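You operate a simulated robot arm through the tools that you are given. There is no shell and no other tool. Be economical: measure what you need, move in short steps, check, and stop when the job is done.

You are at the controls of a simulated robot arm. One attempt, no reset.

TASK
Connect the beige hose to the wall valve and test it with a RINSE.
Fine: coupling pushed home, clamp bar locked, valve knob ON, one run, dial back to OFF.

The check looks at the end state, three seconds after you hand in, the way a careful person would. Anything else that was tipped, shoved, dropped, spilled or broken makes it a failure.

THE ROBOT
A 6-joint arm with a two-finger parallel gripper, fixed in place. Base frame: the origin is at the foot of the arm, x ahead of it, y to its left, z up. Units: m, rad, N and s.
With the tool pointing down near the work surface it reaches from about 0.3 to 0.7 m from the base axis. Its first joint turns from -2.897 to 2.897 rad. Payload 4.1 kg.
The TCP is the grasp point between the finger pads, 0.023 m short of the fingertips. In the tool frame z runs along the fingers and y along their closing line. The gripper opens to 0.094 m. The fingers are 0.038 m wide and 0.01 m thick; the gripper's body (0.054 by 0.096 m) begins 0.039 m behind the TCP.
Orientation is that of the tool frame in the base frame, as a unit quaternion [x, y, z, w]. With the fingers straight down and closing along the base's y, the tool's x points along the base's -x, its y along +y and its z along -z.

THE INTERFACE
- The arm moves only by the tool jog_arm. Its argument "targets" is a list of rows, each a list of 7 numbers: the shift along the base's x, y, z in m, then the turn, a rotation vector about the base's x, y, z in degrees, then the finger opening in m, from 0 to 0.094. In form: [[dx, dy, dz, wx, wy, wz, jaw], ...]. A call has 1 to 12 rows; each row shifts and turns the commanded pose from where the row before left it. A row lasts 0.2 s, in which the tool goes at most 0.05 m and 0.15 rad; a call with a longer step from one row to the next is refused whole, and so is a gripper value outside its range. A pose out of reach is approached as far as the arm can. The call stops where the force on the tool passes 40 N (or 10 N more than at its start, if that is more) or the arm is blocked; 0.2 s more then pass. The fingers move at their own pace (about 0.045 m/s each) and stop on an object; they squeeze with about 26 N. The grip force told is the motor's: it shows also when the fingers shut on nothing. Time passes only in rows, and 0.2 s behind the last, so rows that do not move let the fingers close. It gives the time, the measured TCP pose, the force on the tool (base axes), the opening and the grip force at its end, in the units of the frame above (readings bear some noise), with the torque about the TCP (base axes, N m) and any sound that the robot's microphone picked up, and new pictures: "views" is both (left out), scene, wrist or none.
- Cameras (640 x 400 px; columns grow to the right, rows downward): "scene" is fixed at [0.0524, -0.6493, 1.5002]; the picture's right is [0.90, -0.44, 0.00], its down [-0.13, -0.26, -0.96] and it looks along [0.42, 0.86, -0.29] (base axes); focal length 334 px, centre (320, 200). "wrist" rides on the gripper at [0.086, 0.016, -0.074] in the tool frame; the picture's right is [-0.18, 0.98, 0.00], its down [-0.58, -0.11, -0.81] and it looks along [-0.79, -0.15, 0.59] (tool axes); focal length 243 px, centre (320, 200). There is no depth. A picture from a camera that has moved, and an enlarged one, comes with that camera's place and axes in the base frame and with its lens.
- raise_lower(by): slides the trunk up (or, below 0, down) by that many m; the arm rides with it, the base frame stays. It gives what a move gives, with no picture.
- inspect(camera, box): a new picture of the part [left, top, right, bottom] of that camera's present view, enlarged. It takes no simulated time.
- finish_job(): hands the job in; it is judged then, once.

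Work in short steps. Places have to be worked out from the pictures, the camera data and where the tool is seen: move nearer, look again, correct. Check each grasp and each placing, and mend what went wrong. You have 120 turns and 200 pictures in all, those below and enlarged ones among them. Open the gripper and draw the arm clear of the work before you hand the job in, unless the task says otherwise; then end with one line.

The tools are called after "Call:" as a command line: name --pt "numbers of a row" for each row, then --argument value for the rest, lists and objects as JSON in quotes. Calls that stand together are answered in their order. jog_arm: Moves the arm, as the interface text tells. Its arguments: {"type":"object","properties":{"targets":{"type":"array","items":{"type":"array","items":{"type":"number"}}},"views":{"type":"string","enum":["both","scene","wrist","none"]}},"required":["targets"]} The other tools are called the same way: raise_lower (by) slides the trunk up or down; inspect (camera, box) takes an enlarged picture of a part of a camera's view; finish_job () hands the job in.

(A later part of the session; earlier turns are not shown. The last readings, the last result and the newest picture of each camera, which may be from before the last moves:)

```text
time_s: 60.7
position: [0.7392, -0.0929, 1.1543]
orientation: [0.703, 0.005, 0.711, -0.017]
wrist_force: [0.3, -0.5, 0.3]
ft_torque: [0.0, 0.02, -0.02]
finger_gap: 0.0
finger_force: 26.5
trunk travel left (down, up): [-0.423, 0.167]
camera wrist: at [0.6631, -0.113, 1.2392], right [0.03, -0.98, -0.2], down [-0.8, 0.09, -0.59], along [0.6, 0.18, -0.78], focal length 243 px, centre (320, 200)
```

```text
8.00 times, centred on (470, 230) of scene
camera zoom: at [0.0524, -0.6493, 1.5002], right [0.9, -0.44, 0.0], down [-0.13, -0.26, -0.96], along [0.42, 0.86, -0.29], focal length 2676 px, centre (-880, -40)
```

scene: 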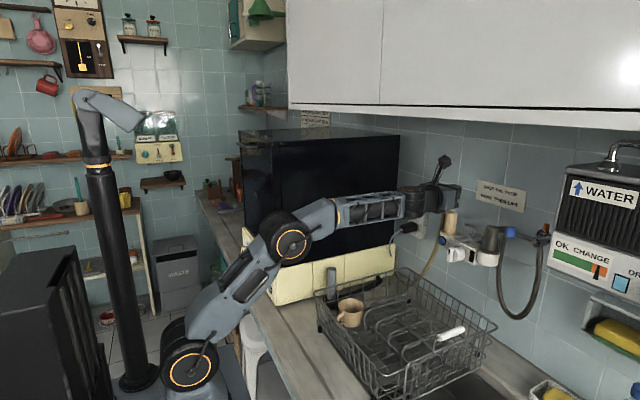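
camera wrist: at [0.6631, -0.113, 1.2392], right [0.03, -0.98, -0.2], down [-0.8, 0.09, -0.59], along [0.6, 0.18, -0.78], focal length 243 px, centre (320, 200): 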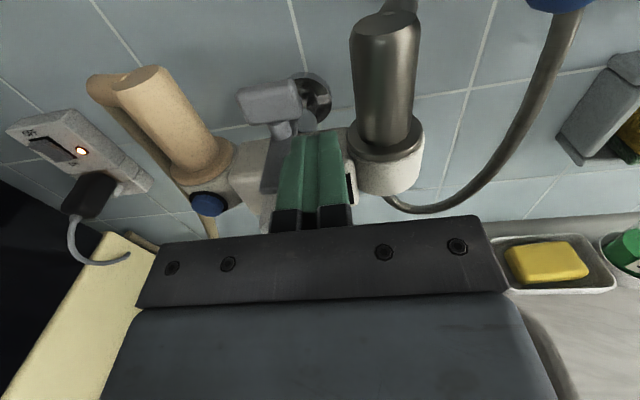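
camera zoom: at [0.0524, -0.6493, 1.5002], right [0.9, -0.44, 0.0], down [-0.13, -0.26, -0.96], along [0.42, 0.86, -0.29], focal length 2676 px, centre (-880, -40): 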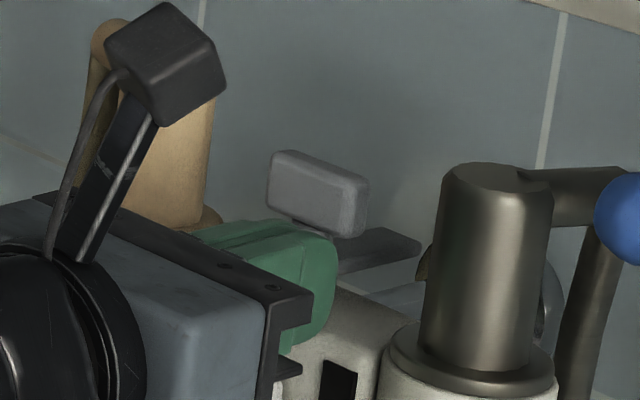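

Fingers are on the -y side of the bar, in place to push. I'll sweep its near end toward +y along an arc.

Call:
jog_arm --pt "-0.003 0.013 0 0 0 0 0.0" --pt "-0.003 0.01 0 0 0 0 0.0" --pt "0 0.01 0 0 0 0 0.0" --pt "0.004 0.008 0 0 0 0 0.0" --pt "0 0 0 0 0 0 0" --views "wrist"

Call:
inspect --camera "wrist" --box '[220, 60, 420, 220]'

```text
time_s: 61.4
position: [0.7341, -0.0809, 1.1524]
orientation: [0.703, -0.002, 0.711, -0.014]
wrist_force: [20.6, -33.8, 1.6]
ft_torque: [-0.56, -0.39, -0.99]
finger_gap: 0.0
finger_force: 26.1
trunk travel left (down, up): [-0.423, 0.167]
stopped in row 3: the force on the tool passed its limit at 45 N (the readings are from after the stop); the commanded pose is now the measured one
camera wrist: at [0.6589, -0.1003, 1.2386], right [0.02, -0.98, -0.21], down [-0.8, 0.11, -0.59], along [0.6, 0.18, -0.78], focal length 243 px, centre (320, 200)
```

wrist: 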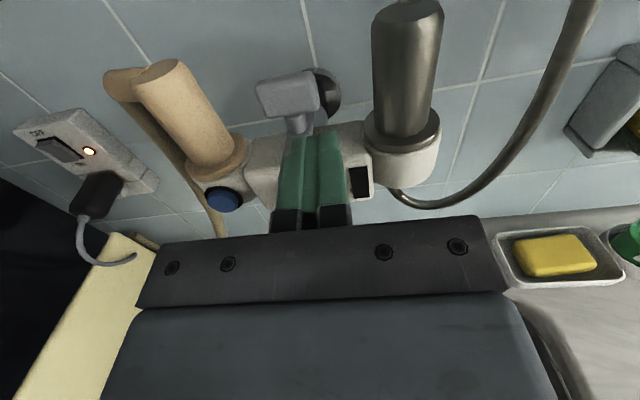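

```text
2.50 times, centred on (320, 140) of wrist
camera zoom: at [0.6589, -0.1003, 1.2386], right [0.02, -0.98, -0.21], down [-0.8, 0.11, -0.59], along [0.6, 0.18, -0.78], focal length 606 px, centre (320, 350)
```

zoom: 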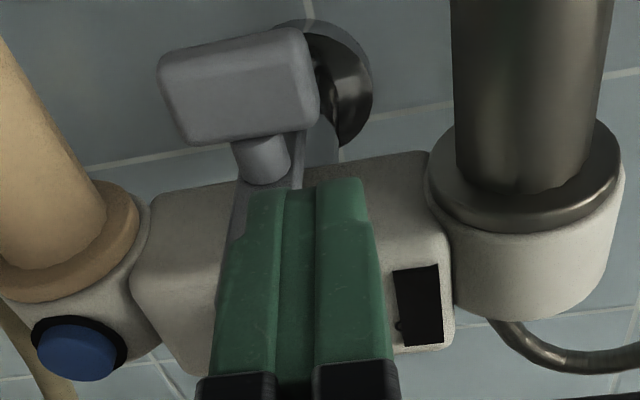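

It took 45 N without rotating, so that direction has a stop. I'll try the other way, moving to the bar's +y side and pushing toward -y.

Call:
jog_arm --pt "0 -0.006 0 0 0 0 0.0" --pt "-0.04 0 0.003 0 0 0 0.0" --pt "0 0.035 0 0 0 1 0.0" --pt "0 0.025 0 0 0 1 0.0" --pt "0.02 0 -0.001 0 0 0 0.0" --pt "0.022 0 0 0 0 0 0.0" --pt "0 0 0 0 0 0 0" --views "wrist"

Call:
inspect --camera "wrist" --box '[220, 60, 420, 220]'

```text
time_s: 63.0
position: [0.7354, -0.0184, 1.1564]
orientation: [0.702, 0.015, 0.711, -0.028]
wrist_force: [-0.2, 0.1, 0.1]
ft_torque: [0.01, -0.02, -0.02]
finger_gap: 0.0
finger_force: 26.0
trunk travel left (down, up): [-0.423, 0.167]
camera wrist: at [0.6608, -0.0401, 1.2424], right [0.06, -0.98, -0.2], down [-0.8, 0.07, -0.59], along [0.59, 0.2, -0.78], focal length 243 px, centre (320, 200)
```

wrist: 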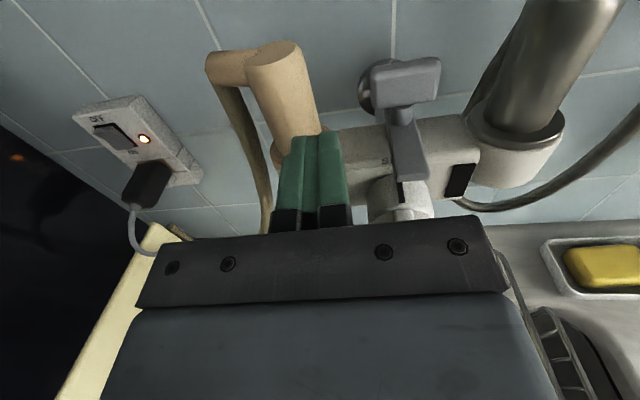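

```text
2.50 times, centred on (320, 140) of wrist
camera zoom: at [0.6608, -0.0401, 1.2424], right [0.06, -0.98, -0.2], down [-0.8, 0.07, -0.59], along [0.59, 0.2, -0.78], focal length 606 px, centre (320, 350)
```

zoom: 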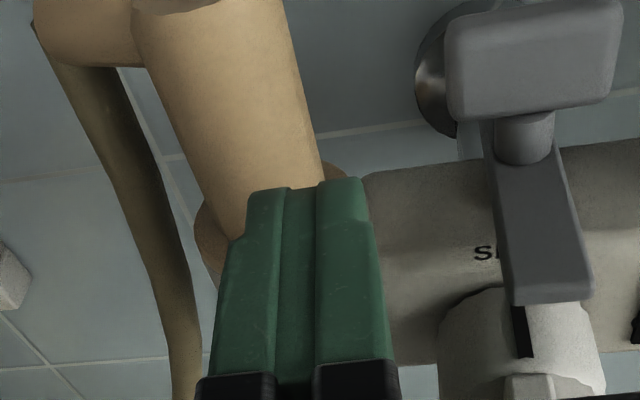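

The bar is untouched. Now I'll push its near end toward -y along the mirrored arc.

Call:
jog_arm --pt "0 -0.015 -0.002 0 0 0 0.0" --pt "-0.002 -0.01 0 0 0 0 0.0" --pt "-0.001 -0.01 0 0 0 0 0.0" --pt "0.003 -0.009 0 0 0 0 0.0" --pt "0 0 0 0 0 0 0" --views "wrist"

Call:
inspect --camera "wrist" --box '[220, 60, 420, 220]'

```text
time_s: 64.2
position: [0.7358, -0.0623, 1.1532]
orientation: [0.702, 0.014, 0.712, -0.027]
wrist_force: [-0.5, 0.2, 0.0]
ft_torque: [-0.02, 0.02, 0.01]
finger_gap: 0.0
finger_force: 26.3
trunk travel left (down, up): [-0.423, 0.167]
camera wrist: at [0.66, -0.0841, 1.2402], right [0.06, -0.98, -0.2], down [-0.8, 0.07, -0.59], along [0.59, 0.2, -0.78], focal length 243 px, centre (320, 200)
```

wrist: 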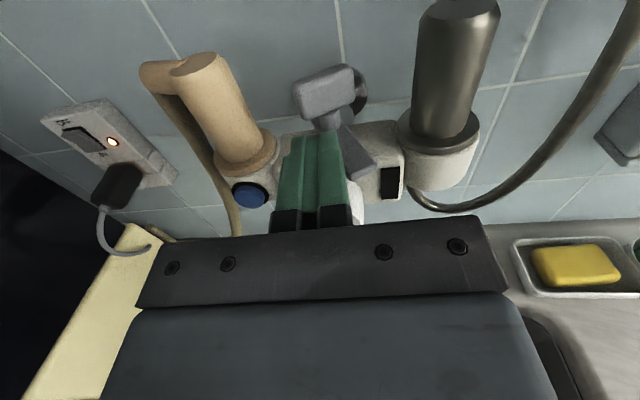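

```text
2.50 times, centred on (320, 140) of wrist
camera zoom: at [0.66, -0.0841, 1.2402], right [0.06, -0.98, -0.2], down [-0.8, 0.07, -0.59], along [0.59, 0.2, -0.78], focal length 606 px, centre (320, 350)
```

zoom: 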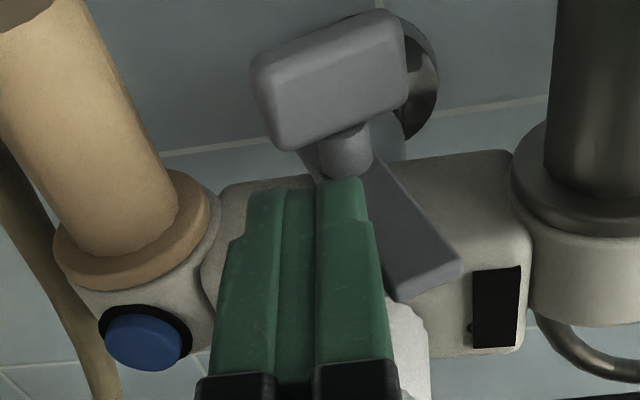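

The bar is rotating freely this way, about 35° so far. I'll continue the arc to 90°.

Call:
jog_arm --pt "0.004 -0.008 0 0 0 0 0.0" --pt "0.006 -0.007 0 0 0 0 0.0" --pt "0.007 -0.005 0 0 0 0 0.0" --pt "0.006 -0.002 0 0 0 0 0.0" --pt "0.004 0 0 0 0 0 0.0" --pt "0.003 0 0 0 0 0 0.0" --pt "0 0 0 0 0 0 0" --views "wrist"

Call:
inspect --camera "wrist" --box '[220, 40, 440, 220]'

Call:
inspect --camera "scene" --box '[440, 205, 500, 255]'

```text
time_s: 65.8
position: [0.7622, -0.084, 1.1562]
orientation: [0.702, 0.014, 0.711, -0.027]
wrist_force: [-14.2, -1.4, -3.7]
ft_torque: [0.02, 0.35, -0.1]
finger_gap: 0.0
finger_force: 26.0
trunk travel left (down, up): [-0.423, 0.167]
camera wrist: at [0.6876, -0.1062, 1.2407], right [0.06, -0.98, -0.2], down [-0.8, 0.07, -0.59], along [0.59, 0.2, -0.78], focal length 243 px, centre (320, 200)
```

wrist: 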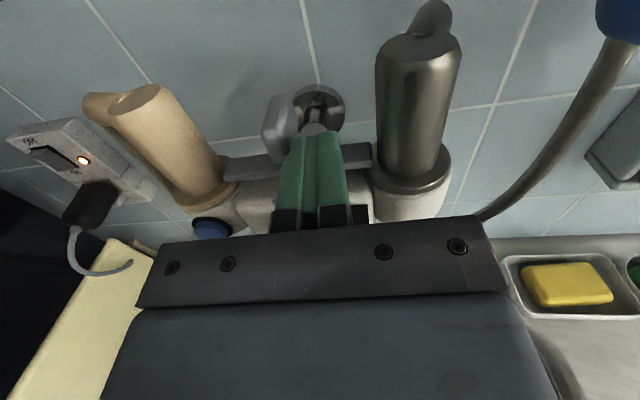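

```text
2.22 times, centred on (330, 130) of wrist
camera zoom: at [0.6876, -0.1062, 1.2407], right [0.06, -0.98, -0.2], down [-0.8, 0.07, -0.59], along [0.59, 0.2, -0.78], focal length 539 px, centre (298, 356)
```

zoom: 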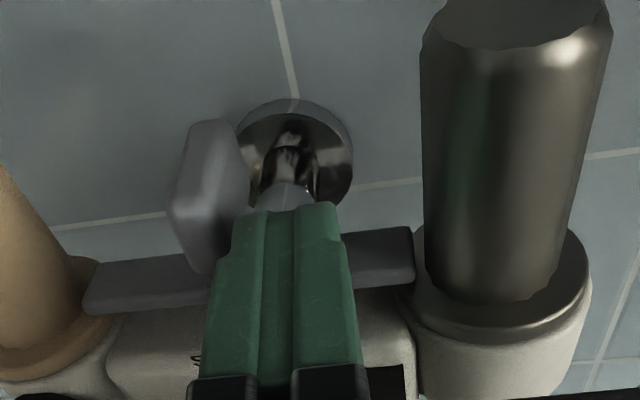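

```text
8.00 times, centred on (470, 230) of scene
camera zoom: at [0.0524, -0.6493, 1.5002], right [0.9, -0.44, 0.0], down [-0.13, -0.26, -0.96], along [0.42, 0.86, -0.29], focal length 2676 px, centre (-880, -40)
```

zoom: 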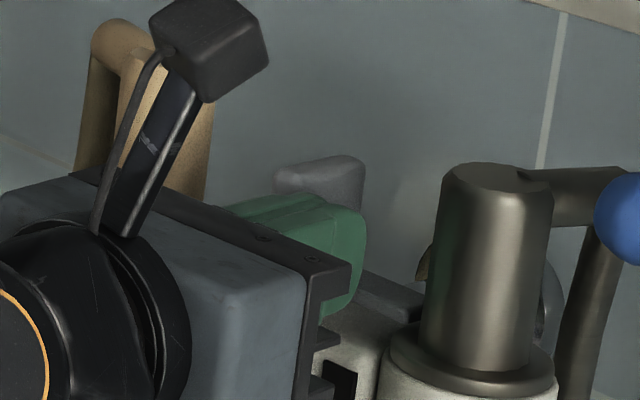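

The bar is over both flanges at about 90° with 14 N of resistance. I'll nudge a little further to reach the stop or latch.

Call:
jog_arm --pt "0.003 0 0 0 0 0 0.0" --pt "0.003 0 0 0 0 0 0.0" --pt "0 0 0 0 0 0 0" --views "none"

Call:
jog_arm --pt "-0.02 0 0.0 0 0 0 0.0" --pt "-0.03 0 0.02 0 0 0 0.0" --pt "-0.03 0 0.03 0 0 0 0.0" --pt "0 0.02 0.03 0 0 0 0.0" --pt "0 0 0 0 0 0 0" --views "wrist"

Call:
inspect --camera "scene" --box '[440, 205, 500, 255]'

Call:
inspect --camera "wrist" --box '[240, 80, 440, 220]'

```text
time_s: 66.2
position: [0.764, -0.0841, 1.1547]
orientation: [0.703, 0.012, 0.71, -0.026]
wrist_force: [-31.2, 2.0, -1.9]
ft_torque: [0.06, 0.54, -0.16]
finger_gap: 0.0
finger_force: 26.2
trunk travel left (down, up): [-0.423, 0.167]
stopped in row 2: the force on the tool passed its limit at 44 N (the readings are from after the stop); the commanded pose is now the measured one
```

```text
time_s: 67.4
position: [0.6863, -0.062, 1.2327]
orientation: [0.704, 0.013, 0.709, -0.027]
wrist_force: [-0.2, 0.9, 0.2]
ft_torque: [0.0, -0.03, -0.01]
finger_gap: 0.0
finger_force: 25.9
trunk travel left (down, up): [-0.423, 0.167]
camera wrist: at [0.6124, -0.0842, 1.3189], right [0.06, -0.98, -0.2], down [-0.81, 0.07, -0.59], along [0.59, 0.2, -0.79], focal length 243 px, centre (320, 200)
```

wrist: 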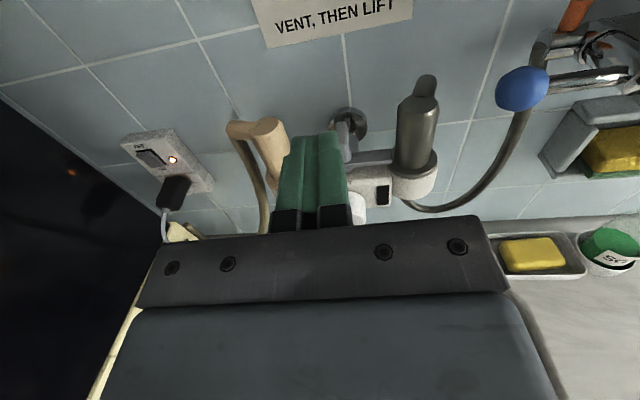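

```text
8.00 times, centred on (470, 230) of scene
camera zoom: at [0.0524, -0.6493, 1.5002], right [0.9, -0.44, 0.0], down [-0.13, -0.26, -0.96], along [0.42, 0.86, -0.29], focal length 2676 px, centre (-880, -40)
```

zoom: 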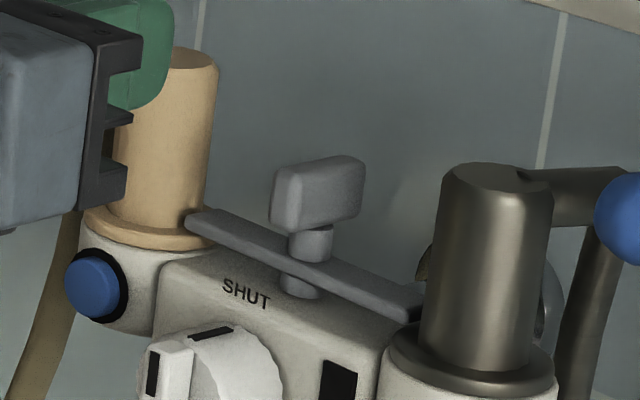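

```text
2.86 times, centred on (340, 150) of wrist
camera zoom: at [0.6124, -0.0842, 1.3189], right [0.06, -0.98, -0.2], down [-0.81, 0.07, -0.59], along [0.59, 0.2, -0.79], focal length 693 px, centre (263, 343)
```

zoom: 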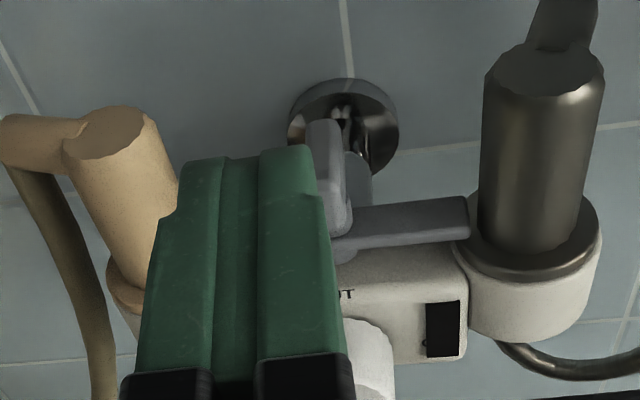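

The clamp bar now lies over both flanges, parallel to the valve body and against its stop. Next is the knob, centred at about (y -0.058, z 1.10). To turn it clockwise I need roll margin, so I'll back off and unroll 180°.

Call:
jog_arm --pt "-0.04 0 -0.01 -8.5 0 0 0.0" --pt "-0.04 0 -0.01 -8.5 0 0 0.02" --pt "-0.04 0 -0.01 -8.5 0 0 0.04" --pt "-0.03 0 -0.01 -8.5 0 0 0.05" --pt "-0.02 0 -0.01 -8.5 0 0 0.05" --pt "0 0 -0.01 -8.5 0 0 0.05" --pt "0 0 -0.01 -8.5 0 0 0.05" --pt "0 0 -0.01 -8.5 0 0 0.05" --pt "0 0 0 -8.5 0 0 0.05" --pt "0 0 0 -8.5 0 0 0.05" --pt "0 0 0 -8.5 0 0 0.05" --views "none"

Call:
jog_arm --pt "0 0 0 -8.5 0 0 0.05" --pt "0 0 0 -8.5 0 0 0.05" --pt "0 0 0 -8.5 0 0 0.05" --pt "0 0 0 -8.5 0 0 0.05" --pt "0 0 0 -8.5 0 0 0.05" --pt "0 0 0 -8.5 0 0 0.05" --pt "0 0 0 -8.5 0 0 0.05" --pt "0 0 0 -8.5 0 0 0.05" --pt "0 0 0 -8.5 0 0 0.05" --pt "0 0 0 -8.5 0 0 0.05" --pt "0 0 0 -1.5 0 0 0.05" --views "wrist"

```text
time_s: 69.8
position: [0.5168, -0.0643, 1.1524]
orientation: [0.501, 0.527, 0.475, 0.495]
wrist_force: [0.2, 0.0, 0.9]
ft_torque: [0.01, 0.02, 0.01]
finger_gap: 0.0501
finger_force: 0.0
trunk travel left (down, up): [-0.423, 0.167]
```

```text
time_s: 72.2
position: [0.5161, -0.0682, 1.1538]
orientation: [0.025, 0.71, -0.012, 0.704]
wrist_force: [-0.1, 0.7, 0.4]
ft_torque: [-0.01, 0.02, -0.03]
finger_gap: 0.05
finger_force: 0.1
out of reach, approached as far as the arm can: row 10
trunk travel left (down, up): [-0.423, 0.167]
camera wrist: at [0.4417, -0.0461, 1.0685], right [0.05, 0.98, 0.2], down [-0.81, -0.08, 0.59], along [0.59, -0.19, 0.78], focal length 243 px, centre (320, 200)
```

wrist: 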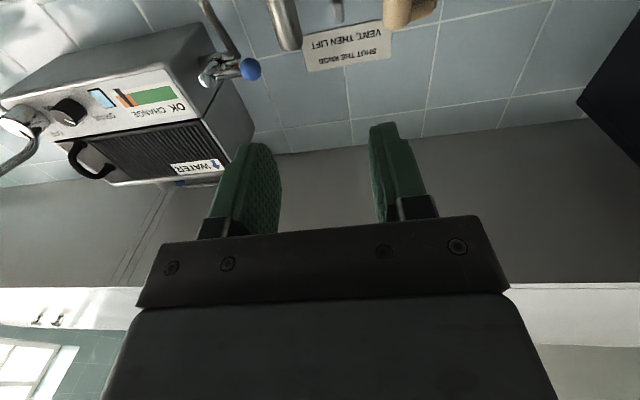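

Unrolled. I'll fix the small yaw error and move in front of the knob at z≈1.10 to look.

Call:
jog_arm --pt "0.03 0.003 -0.018 0 0 1.5 0.05" --pt "0.03 0.003 -0.018 0 0 1.5 0.05" --pt "0.03 0.003 -0.018 0 0 0 0.05" --pt "0.01 0 0 0 0 0 0.05" --pt "0 0 0 0 0 0 0.05" --views "wrist"

Call:
inspect --camera "scene" --box '[400, 200, 510, 290]'

Call:
inspect --camera "wrist" --box '[220, 0, 420, 160]'

```text
time_s: 73.4
position: [0.6164, -0.0677, 1.102]
orientation: [0.005, 0.71, 0.008, 0.704]
wrist_force: [-0.3, 0.3, -0.2]
ft_torque: [0.0, -0.02, 0.01]
finger_gap: 0.0499
finger_force: 0.1
out of reach, approached as far as the arm can: row 3
trunk travel left (down, up): [-0.423, 0.167]
camera wrist: at [0.5405, -0.0497, 1.0173], right [0.0, 0.98, 0.2], down [-0.8, -0.12, 0.59], along [0.6, -0.16, 0.78], focal length 243 px, centre (320, 200)
```

wrist: 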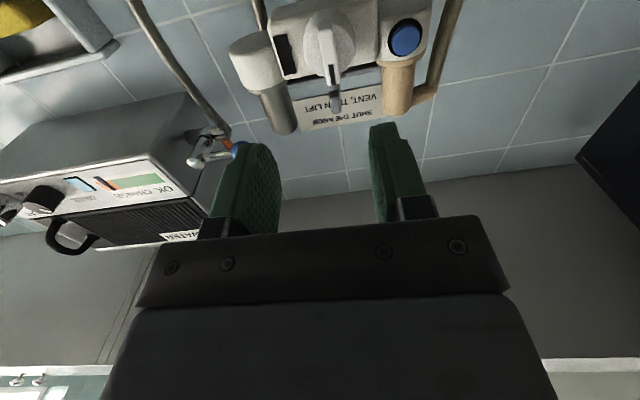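

```text
4.44 times, centred on (455, 245) of scene
camera zoom: at [0.0524, -0.6493, 1.5002], right [0.9, -0.44, 0.0], down [-0.13, -0.26, -0.96], along [0.42, 0.86, -0.29], focal length 1486 px, centre (-280, 0)
```

zoom: 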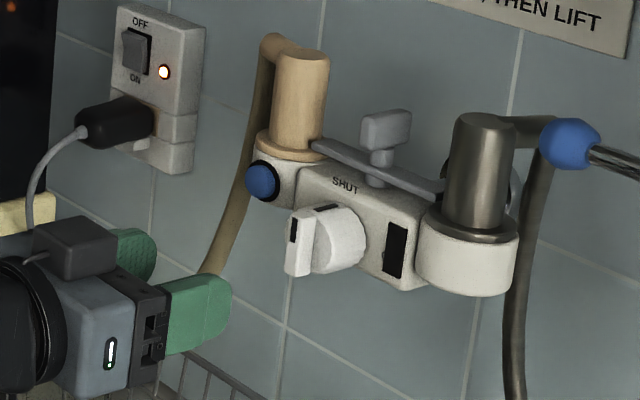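

```text
2.50 times, centred on (320, 80) of wrist
camera zoom: at [0.5405, -0.0497, 1.0173], right [0.0, 0.98, 0.2], down [-0.8, -0.12, 0.59], along [0.6, -0.16, 0.78], focal length 606 px, centre (320, 500)
```

zoom: 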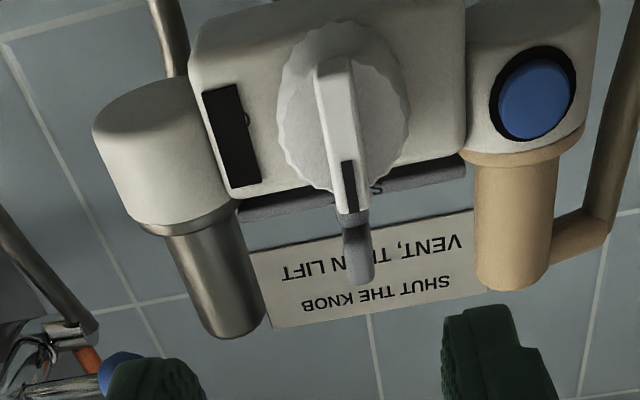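

The handle is clearly seen: centre about (x 0.73–0.747, y -0.0585, z 1.096), vertical, about 13 mm wide. I'll line up and approach short of it.

Call:
jog_arm --pt "0.02 0.004 -0.003 0 0 0 0.045" --pt "0.02 0.005 -0.002 0 0 0 0.04" --pt "0.02 0 0 0 0 0 0.04" --pt "0 0 0 0 0 0 0.04" --views "wrist"

Call:
inspect --camera "wrist" --box '[220, 40, 420, 200]'

Call:
inspect --camera "scene" --box '[420, 210, 500, 280]'

```text
time_s: 74.4
position: [0.6766, -0.0722, 1.1009]
orientation: [0.006, 0.711, 0.007, 0.704]
wrist_force: [0.5, 0.5, -0.3]
ft_torque: [0.0, -0.02, 0.0]
finger_gap: 0.0402
finger_force: 0.0
out of reach, approached as far as the arm can: row 1, 2
trunk travel left (down, up): [-0.423, 0.167]
camera wrist: at [0.6003, -0.0537, 1.0163], right [0.0, 0.98, 0.2], down [-0.8, -0.12, 0.59], along [0.6, -0.16, 0.78], focal length 243 px, centre (320, 200)
```

wrist: 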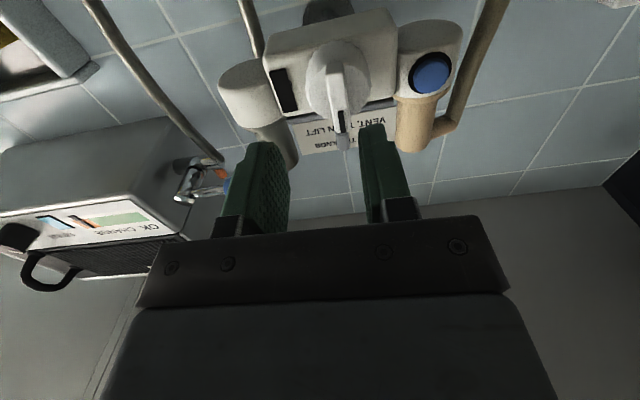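

```text
2.50 times, centred on (320, 120) of wrist
camera zoom: at [0.6003, -0.0537, 1.0163], right [0.0, 0.98, 0.2], down [-0.8, -0.12, 0.59], along [0.6, -0.16, 0.78], focal length 606 px, centre (320, 400)
```

zoom: 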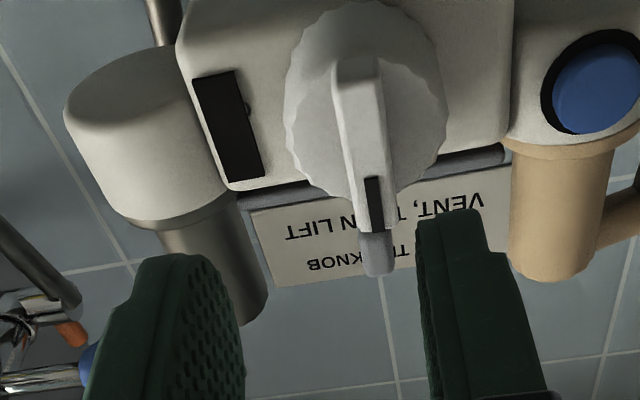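

```text
5.71 times, centred on (460, 245) of scene
camera zoom: at [0.0524, -0.6493, 1.5002], right [0.9, -0.44, 0.0], down [-0.13, -0.26, -0.96], along [0.42, 0.86, -0.29], focal length 1911 px, centre (-480, -57)
```

zoom: 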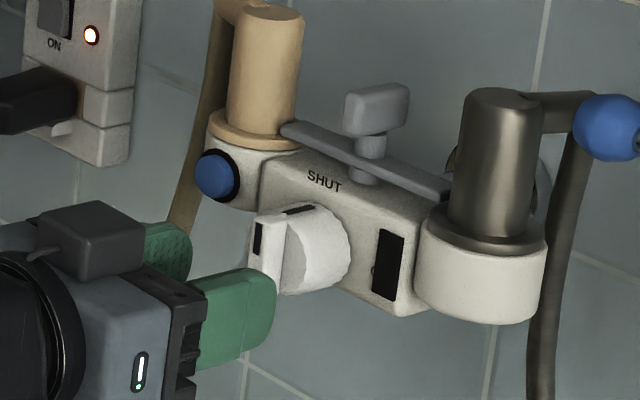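

A wrist limit holds y back again; a small yaw (+3°) should free it as before.

Call:
jog_arm --pt "0 0.005 -0.002 0 0 2 0.04" --pt "0 0.005 -0.002 0 0 1.5 0.04" --pt "0 0.004 0 0 0 0 0.04" --pt "0 0 0 0 0 0 0.04" --views "wrist"

Call:
inspect --camera "wrist" --box '[220, 40, 420, 200]'

```text
time_s: 75.4
position: [0.6753, -0.0564, 1.0957]
orientation: [-0.012, 0.71, 0.026, 0.704]
wrist_force: [0.1, 0.2, -0.6]
ft_torque: [0.0, 0.0, -0.01]
finger_gap: 0.0398
finger_force: 0.1
trunk travel left (down, up): [-0.423, 0.167]
camera wrist: at [0.5987, -0.0415, 1.0109], right [-0.05, 0.98, 0.2], down [-0.79, -0.17, 0.59], along [0.61, -0.13, 0.78], focal length 243 px, centre (320, 200)
```

wrist: 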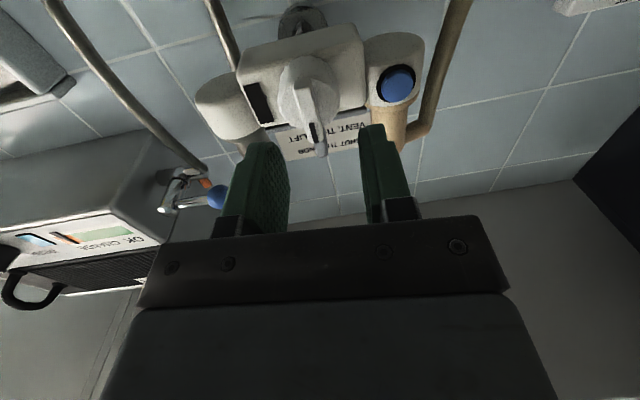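

```text
2.50 times, centred on (320, 120) of wrist
camera zoom: at [0.5987, -0.0415, 1.0109], right [-0.05, 0.98, 0.2], down [-0.79, -0.17, 0.59], along [0.61, -0.13, 0.78], focal length 606 px, centre (320, 400)
```

zoom: 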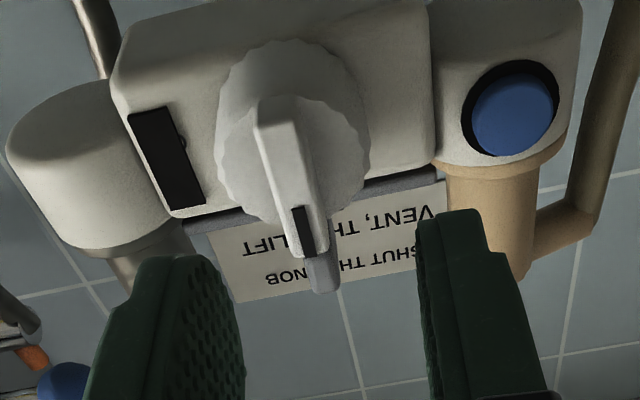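

The handle is centred between the fingers. I'll advance so the pads straddle the handle, with tips just short of the disc, then close.

Call:
jog_arm --pt "0.02 -0.001 -0.002 0 0 0 0.04" --pt "0.02 -0.001 -0.001 0 0 0 0.04" --pt "0.007 0 0 0 0 0 0.04" --pt "0 0 0 0 0 0 0.02" --pt "0 0 0 0 0 0 0.0" --pt "0 0 0 0 0 0 0.0" --pt "0 0 0 0 0 0 0.0" --views "wrist"

Call:
inspect --camera "wrist" --box '[220, 40, 420, 200]'

Call:
inspect --camera "scene" --box '[420, 210, 500, 280]'

```text
time_s: 77.0
position: [0.721, -0.0605, 1.0933]
orientation: [-0.011, 0.71, 0.027, 0.704]
wrist_force: [-11.9, -14.9, 0.8]
ft_torque: [0.08, 0.06, -0.89]
finger_gap: 0.0115
finger_force: 45.6
trunk travel left (down, up): [-0.423, 0.167]
camera wrist: at [0.6441, -0.0458, 1.0078], right [-0.05, 0.98, 0.21], down [-0.79, -0.17, 0.58], along [0.61, -0.13, 0.79], focal length 243 px, centre (320, 200)
```

wrist: 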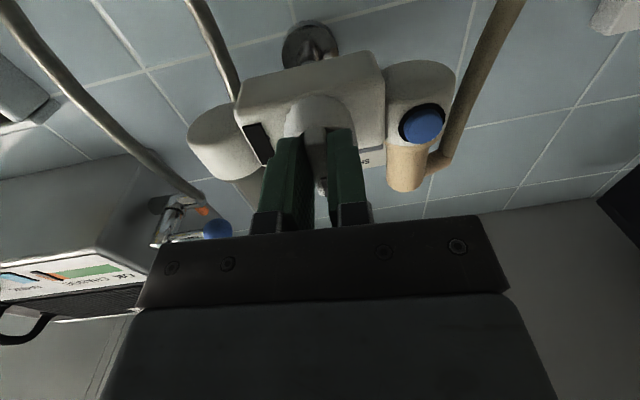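

```text
2.50 times, centred on (320, 120) of wrist
camera zoom: at [0.6441, -0.0458, 1.0078], right [-0.05, 0.98, 0.21], down [-0.79, -0.17, 0.58], along [0.61, -0.13, 0.79], focal length 606 px, centre (320, 400)
```

zoom: 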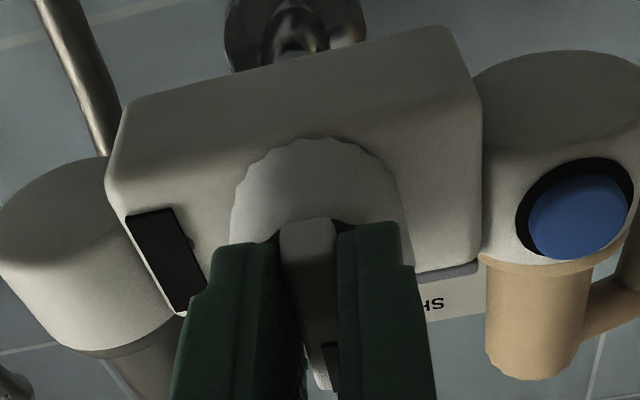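

```text
5.71 times, centred on (460, 245) of scene
camera zoom: at [0.0524, -0.6493, 1.5002], right [0.9, -0.44, 0.0], down [-0.13, -0.26, -0.96], along [0.42, 0.86, -0.29], focal length 1911 px, centre (-480, -57)
```

zoom: 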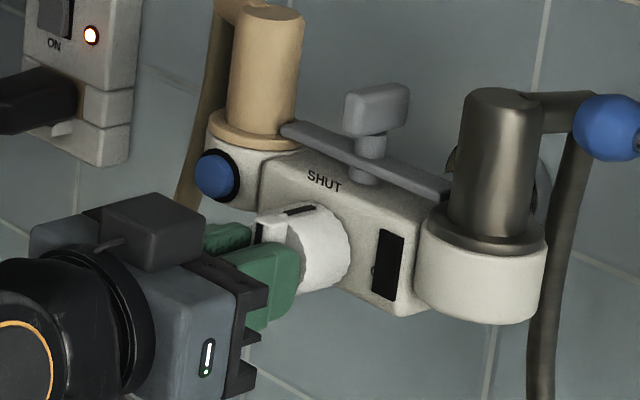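

It's gripped at 11.5 mm with a little side load. I'll relax that (y -2 mm, yaw -2°) and start turning clockwise (+roll about x).

Call:
jog_arm --pt "-0.001 -0.0015 0 3 0 -1 0.0" --pt "0 -0.001 0 8 0 -1 0.0" --pt "0 0 0 8 0 0 0.0" --pt "0 0 0 8 0 0 0.0" --views "wrist"

Call:
inspect --camera "scene" --box '[420, 210, 500, 280]'

```text
time_s: 78.0
position: [0.7198, -0.0569, 1.0925]
orientation: [0.162, 0.686, 0.182, 0.686]
wrist_force: [-6.8, 12.8, 0.8]
ft_torque: [-0.05, -0.9, -0.8]
finger_gap: 0.011
finger_force: 45.2
trunk travel left (down, up): [-0.423, 0.167]
camera wrist: at [0.6446, -0.0041, 1.0247], right [-0.03, 0.78, 0.63], down [-0.8, -0.39, 0.46], along [0.6, -0.49, 0.63], focal length 243 px, centre (320, 200)
```

wrist: 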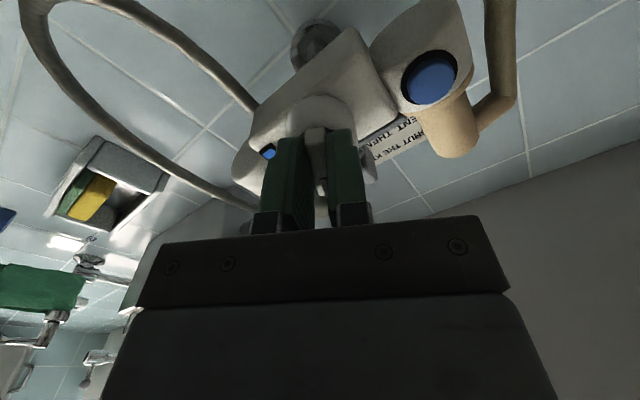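

```text
5.71 times, centred on (460, 245) of scene
camera zoom: at [0.0524, -0.6493, 1.5002], right [0.9, -0.44, 0.0], down [-0.13, -0.26, -0.96], along [0.42, 0.86, -0.29], focal length 1911 px, centre (-480, -57)
```

zoom: 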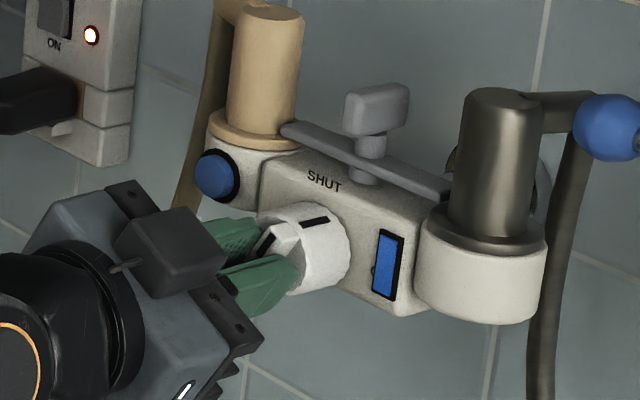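

The knob is turning easily and the window has gone blue (water on). I'll continue to the quarter turn.

Call:
jog_arm --pt "0 0 0 8 0 0 0.0" --pt "0 0 0 8 0 0 0.0" --pt "0 0 0 8 0 0 0.0" --pt "0 0 0 8 0 0 0.0" --views "none"

Call:
inspect --camera "scene" --box '[420, 210, 500, 280]'

```text
time_s: 79.0
position: [0.7212, -0.0546, 1.0945]
orientation: [0.342, 0.612, 0.366, 0.612]
wrist_force: [-0.4, 30.6, 11.4]
ft_torque: [-0.1, -0.16, -0.44]
finger_gap: 0.011
finger_force: 44.8
trunk travel left (down, up): [-0.423, 0.167]
```

```text
5.71 times, centred on (460, 245) of scene
camera zoom: at [0.0524, -0.6493, 1.5002], right [0.9, -0.44, 0.0], down [-0.13, -0.26, -0.96], along [0.42, 0.86, -0.29], focal length 1911 px, centre (-480, -57)
```

zoom: 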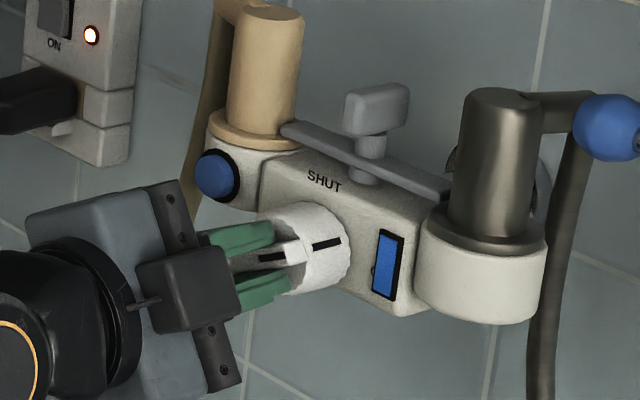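

About 60° turned, with a side load of 30 N in y. I'll relieve it by shifting +y and finish the last 30°.

Call:
jog_arm --pt "0 0.003 0.001 4 0 0 0.0" --pt "0 0.002 0.001 7 0 0 0.0" --pt "0 0 0 7 0 0 0.0" --pt "0 0 0 7 0 0 0.0" --pt "0 0 0 5 0 0 0.0" --views "none"

Call:
inspect --camera "scene" --box '[420, 210, 500, 280]'

```text
time_s: 80.1
position: [0.7208, -0.0556, 1.0969]
orientation: [0.46, 0.529, 0.484, 0.523]
wrist_force: [-12.2, 38.1, 1.5]
ft_torque: [-0.04, 0.77, 1.56]
finger_gap: 0.0112
finger_force: 45.0
out of reach, approached as far as the arm can: row 1, 2, 4
trunk travel left (down, up): [-0.423, 0.167]
stopped in row 5: the force on the tool passed its limit at 45 N (the readings are from after the stop); the commanded pose is now the measured one
```

```text
5.71 times, centred on (460, 245) of scene
camera zoom: at [0.0524, -0.6493, 1.5002], right [0.9, -0.44, 0.0], down [-0.13, -0.26, -0.96], along [0.42, 0.86, -0.29], focal length 1911 px, centre (-480, -57)
```

zoom: 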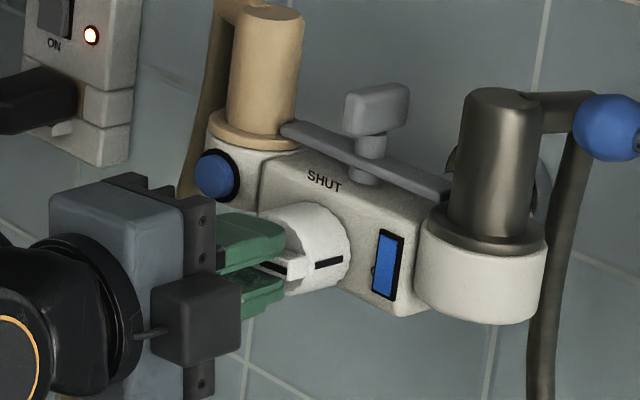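

About 84° now, blocked by side load rather than the knob. I'll yaw +3° to relieve it and add the final 6°.

Call:
jog_arm --pt "0 0.002 0 0 0 1.5 0.0" --pt "0 0.002 0 0 0 1.5 0.0" --pt "0 0 0 3 0 0 0.0" --pt "0 0 0 4 0 0 0.0" --pt "0 0 0 0 0 0 0.0" --views "none"

Call:
inspect --camera "scene" --box '[420, 210, 500, 280]'

```text
time_s: 81.3
position: [0.7198, -0.0571, 1.0975]
orientation: [0.48, 0.507, 0.529, 0.482]
wrist_force: [-19.1, 27.4, 0.3]
ft_torque: [-1.06, 0.74, 0.19]
finger_gap: 0.011
finger_force: 45.8
trunk travel left (down, up): [-0.423, 0.167]
```

```text
5.71 times, centred on (460, 245) of scene
camera zoom: at [0.0524, -0.6493, 1.5002], right [0.9, -0.44, 0.0], down [-0.13, -0.26, -0.96], along [0.42, 0.86, -0.29], focal length 1911 px, centre (-480, -57)
```

zoom: 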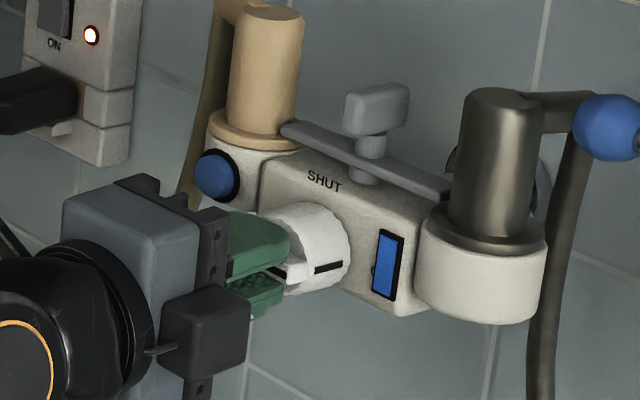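

The torque about x rose to -1.06, so the knob is at its ON stop. I'll open and back straight out.

Call:
jog_arm --pt "0 0 0 0 0 0 0.03" --pt "0 0 0 0 0 0 0.04" --pt "0 0 0 0 0 0 0.04" --pt "-0.03 0 0 0 0 0 0.04" --pt "-0.04 0 0 0 0 0 0.04" --pt "-0.04 0 0 0 0 0 0.04" --pt "-0.04 0 0 0 0 0 0.04" --views "both"

Call:
inspect --camera "scene" --box '[420, 200, 510, 280]'

Call:
inspect --camera "wrist" --box '[220, 0, 460, 180]'

```text
time_s: 82.9
position: [0.5748, -0.0598, 1.0957]
orientation: [0.483, 0.505, 0.529, 0.482]
wrist_force: [-0.1, 0.0, 0.1]
ft_torque: [0.01, -0.02, -0.01]
finger_gap: 0.0402
finger_force: 0.0
trunk travel left (down, up): [-0.423, 0.167]
camera wrist: at [0.4924, 0.021, 1.1129], right [-0.01, -0.21, 0.98], down [-0.76, -0.63, -0.14], along [0.65, -0.75, -0.15], focal length 243 px, centre (320, 200)
```

scene: 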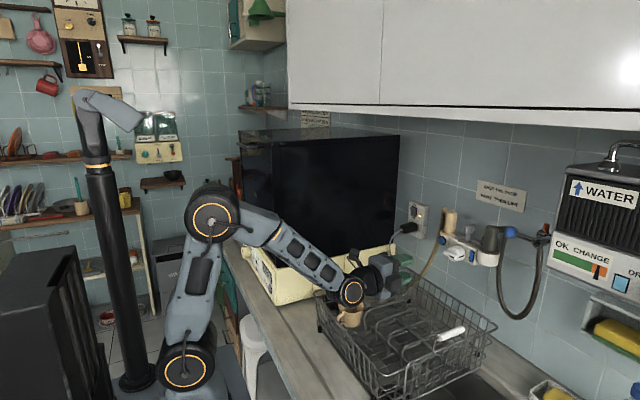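
wrist: 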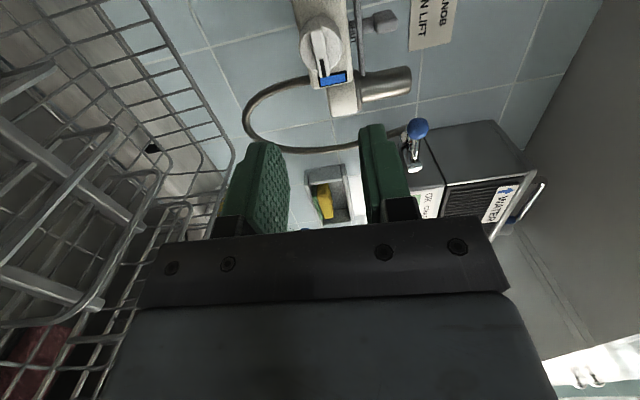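

```text
5.00 times, centred on (465, 240) of scene
camera zoom: at [0.0524, -0.6493, 1.5002], right [0.9, -0.44, 0.0], down [-0.13, -0.26, -0.96], along [0.42, 0.86, -0.29], focal length 1672 px, centre (-405, 0)
```

zoom: 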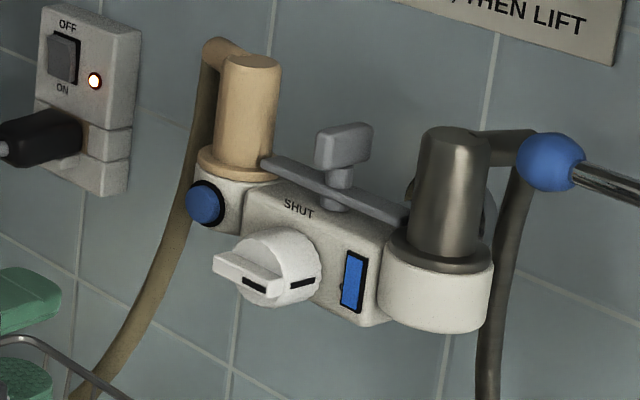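

```text
2.22 times, centred on (340, 90) of wrist
camera zoom: at [0.4924, 0.021, 1.1129], right [-0.01, -0.21, 0.98], down [-0.76, -0.63, -0.14], along [0.65, -0.75, -0.15], focal length 539 px, centre (276, 444)
```

zoom: 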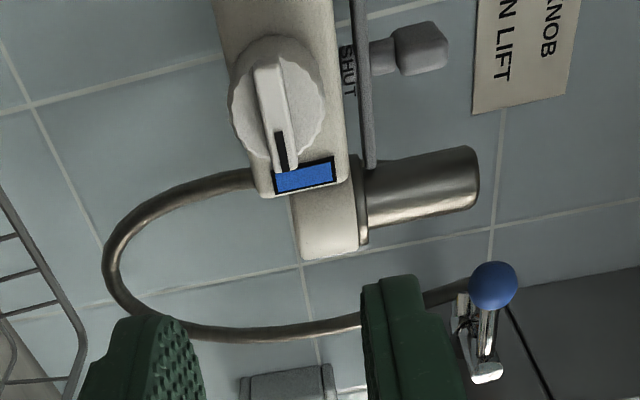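

The knob is on its ON stop and the window is blue, with no leak or change at the coupling. Next is the dishwasher dial. I'll retreat, unroll, and rise.

Call:
jog_arm --pt "-0.01 0 0.02 -8 0 0 0.04" --pt "-0.01 0 0.02 -8 0 0 0.04" --pt "-0.01 0 0.02 -8 0 0 0.04" --pt "-0.01 0 0.02 -8 0 0 0.04" --pt "-0.01 0 0.02 -8 0 0 0.04" --pt "-0.01 0 0.02 -8 0 0 0.04" --pt "0 0 0 -8 0 0 0.04" --pt "0 0 0 -8 0 0 0.04" --pt "0 0 0 -8 0 0 0.04" --pt "0 0 0 -8 0 0 0.04" --pt "0 0 0 -6 0 0 0.04" --views "none"

Call:
jog_arm --pt "-0.02 0.01 0 0 8 -1 0.04" --pt "-0.02 0.02 0 0 8 -1 0.04" --pt "-0.02 0.02 0 0 8 0 0.04" --pt "-0.02 0.03 0 0 8 0 0.04" --pt "-0.02 0.03 0 0 8 0 0.04" --pt "-0.02 0.03 0 0 8 0 0.04" --pt "-0.02 0.03 0 0 8 0 0.04" --pt "-0.02 0.03 0 0 0 0 0.04" --pt "-0.02 0.03 0 0 0 0 0.04" --views "both"

```text
time_s: 85.3
position: [0.5119, -0.0625, 1.2169]
orientation: [0.025, 0.73, 0.041, 0.681]
wrist_force: [-0.1, -0.8, 0.3]
ft_torque: [0.0, 0.0, 0.0]
finger_gap: 0.0401
finger_force: 0.2
trunk travel left (down, up): [-0.423, 0.167]
```

```text
time_s: 87.3
position: [0.3335, 0.1679, 1.217]
orientation: [0.05, 0.964, 0.01, 0.26]
wrist_force: [-0.6, -0.5, 0.4]
ft_torque: [-0.01, -0.02, -0.01]
finger_gap: 0.0401
finger_force: 0.0
out of reach, approached as far as the arm can: row 2
trunk travel left (down, up): [-0.423, 0.167]
camera wrist: at [0.2238, 0.1925, 1.2393], right [0.25, 0.96, 0.14], down [0.09, -0.16, 0.98], along [0.97, -0.23, -0.12], focal length 243 px, centre (320, 200)
```

scene: 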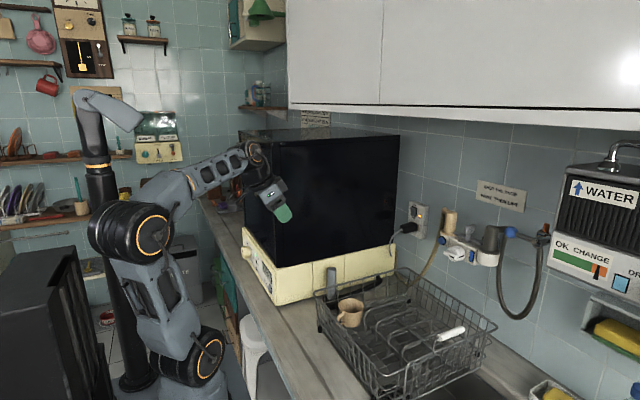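
wrist: 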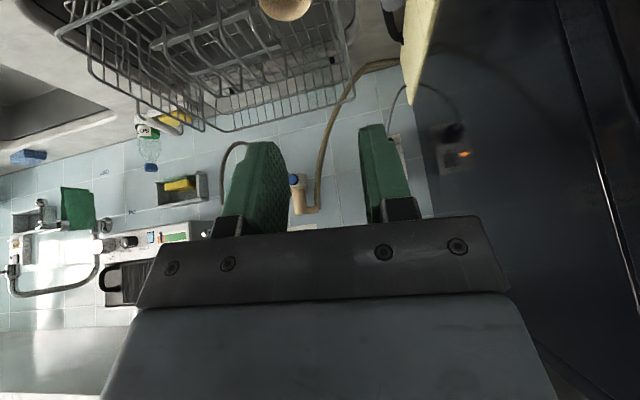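

I'll retreat in x, swing left along the front of the dishwasher, and tilt the camera down toward its panel.

Call:
jog_arm --pt "-0.04 0.02 0 0 6 1.5 0.04" --pt "-0.04 0.02 0 0 6 1.5 0.04" --pt "-0.03 0.03 0 0 6 0 0.04" --pt "0 0.045 0 0 6 0 0.04" --pt "0 0.045 0 0 0 0 0.04" --pt "0 0.045 0 0 0 0 0.04" --pt "0 0.045 0 0 0 0 0.04" --views "both"

```text
time_s: 88.9
position: [0.2278, 0.4161, 1.2168]
orientation: [0.027, 0.998, 0.009, 0.053]
wrist_force: [-0.7, -0.5, -0.6]
ft_torque: [-0.02, -0.01, -0.04]
finger_gap: 0.0401
finger_force: 0.1
trunk travel left (down, up): [-0.423, 0.167]
camera wrist: at [0.134, 0.4361, 1.2829], right [0.23, 0.97, 0.04], down [0.49, -0.15, 0.86], along [0.84, -0.18, -0.51], focal length 243 px, centre (320, 200)
```

scene: 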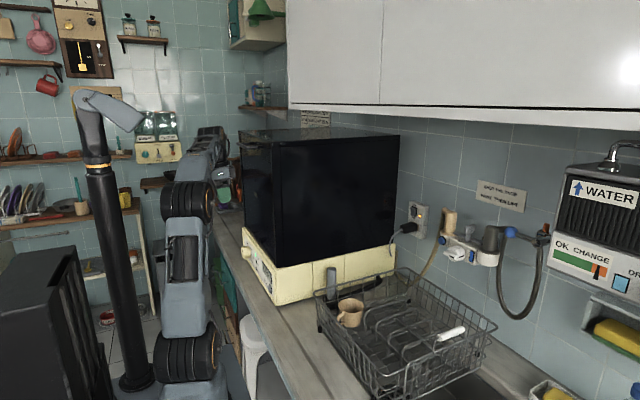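
wrist: 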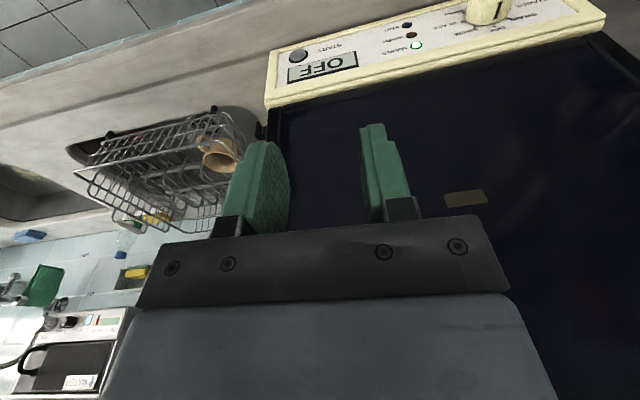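

Call:
inspect --camera "wrist" --box '[260, 0, 620, 110]'

Call:
inspect --camera "scene" --box '[230, 220, 290, 310]'

```text
1.78 times, centred on (440, 55) of wrist
camera zoom: at [0.134, 0.4361, 1.2829], right [0.23, 0.97, 0.04], down [0.49, -0.15, 0.86], along [0.84, -0.18, -0.51], focal length 431 px, centre (107, 458)
```

zoom: 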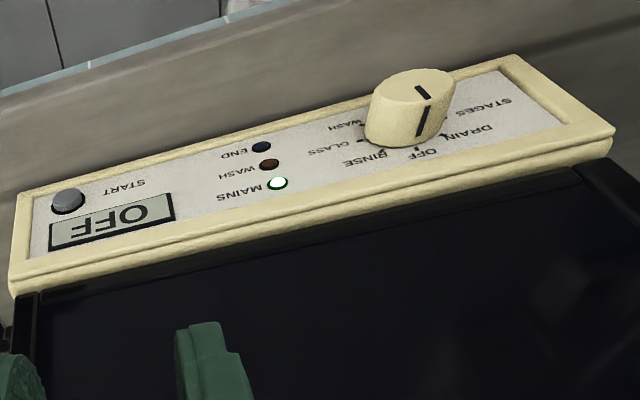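

```text
4.44 times, centred on (260, 265) of scene
camera zoom: at [0.0524, -0.6493, 1.5002], right [0.9, -0.44, 0.0], down [-0.13, -0.26, -0.96], along [0.42, 0.86, -0.29], focal length 1486 px, centre (587, -89)
```

zoom: 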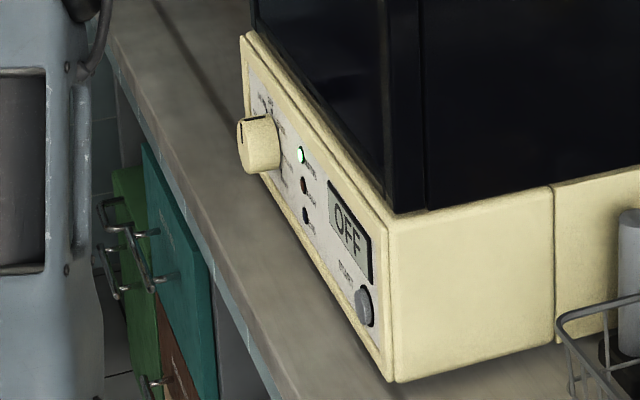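

The dial points at OFF (top). Around it are labels RINSE, GLASS, WASH and DRAIN, and there's a START button. I'll get a front-on view of the panel.

Call:
jog_arm --pt "-0.01 0.035 -0.03 0 -7 0 0.04" --pt "0 0.035 -0.03 0 -7 0 0.04" --pt "0 0.035 -0.03 0 -7 0 0.04" --pt "0 0.03 -0.04 0 -7 0 0.04" --pt "0 0.02 -0.04 0 0 0 0.04" --pt "0 0 -0.04 0 0 0 0.04" --views "wrist"

Call:
inspect --camera "wrist" --box '[240, 50, 480, 230]'

```text
time_s: 90.3
position: [0.2184, 0.5701, 1.0042]
orientation: [0.022, 0.956, 0.015, 0.294]
wrist_force: [-0.9, -0.4, -1.0]
ft_torque: [0.01, -0.01, -0.02]
finger_gap: 0.0399
finger_force: 0.1
trunk travel left (down, up): [-0.423, 0.167]
camera wrist: at [0.1056, 0.5886, 1.0189], right [0.19, 0.97, 0.15], down [0.02, -0.15, 0.99], along [0.98, -0.18, -0.05], focal length 243 px, centre (320, 200)
```

wrist: 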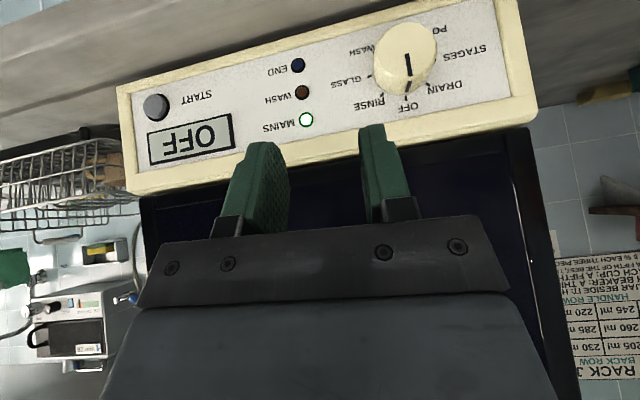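

```text
2.22 times, centred on (360, 140) of wrist
camera zoom: at [0.1056, 0.5886, 1.0189], right [0.19, 0.97, 0.15], down [0.02, -0.15, 0.99], along [0.98, -0.18, -0.05], focal length 539 px, centre (231, 333)
```

zoom: 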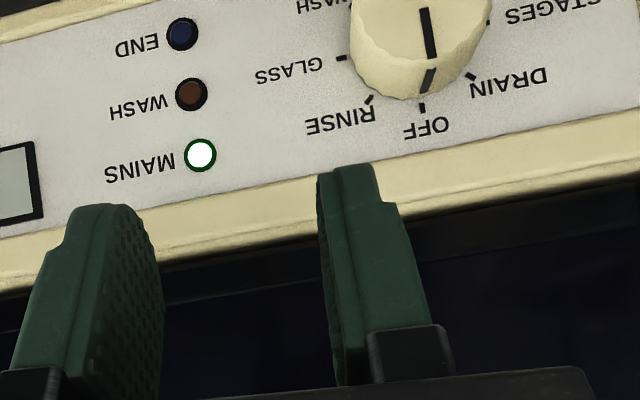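

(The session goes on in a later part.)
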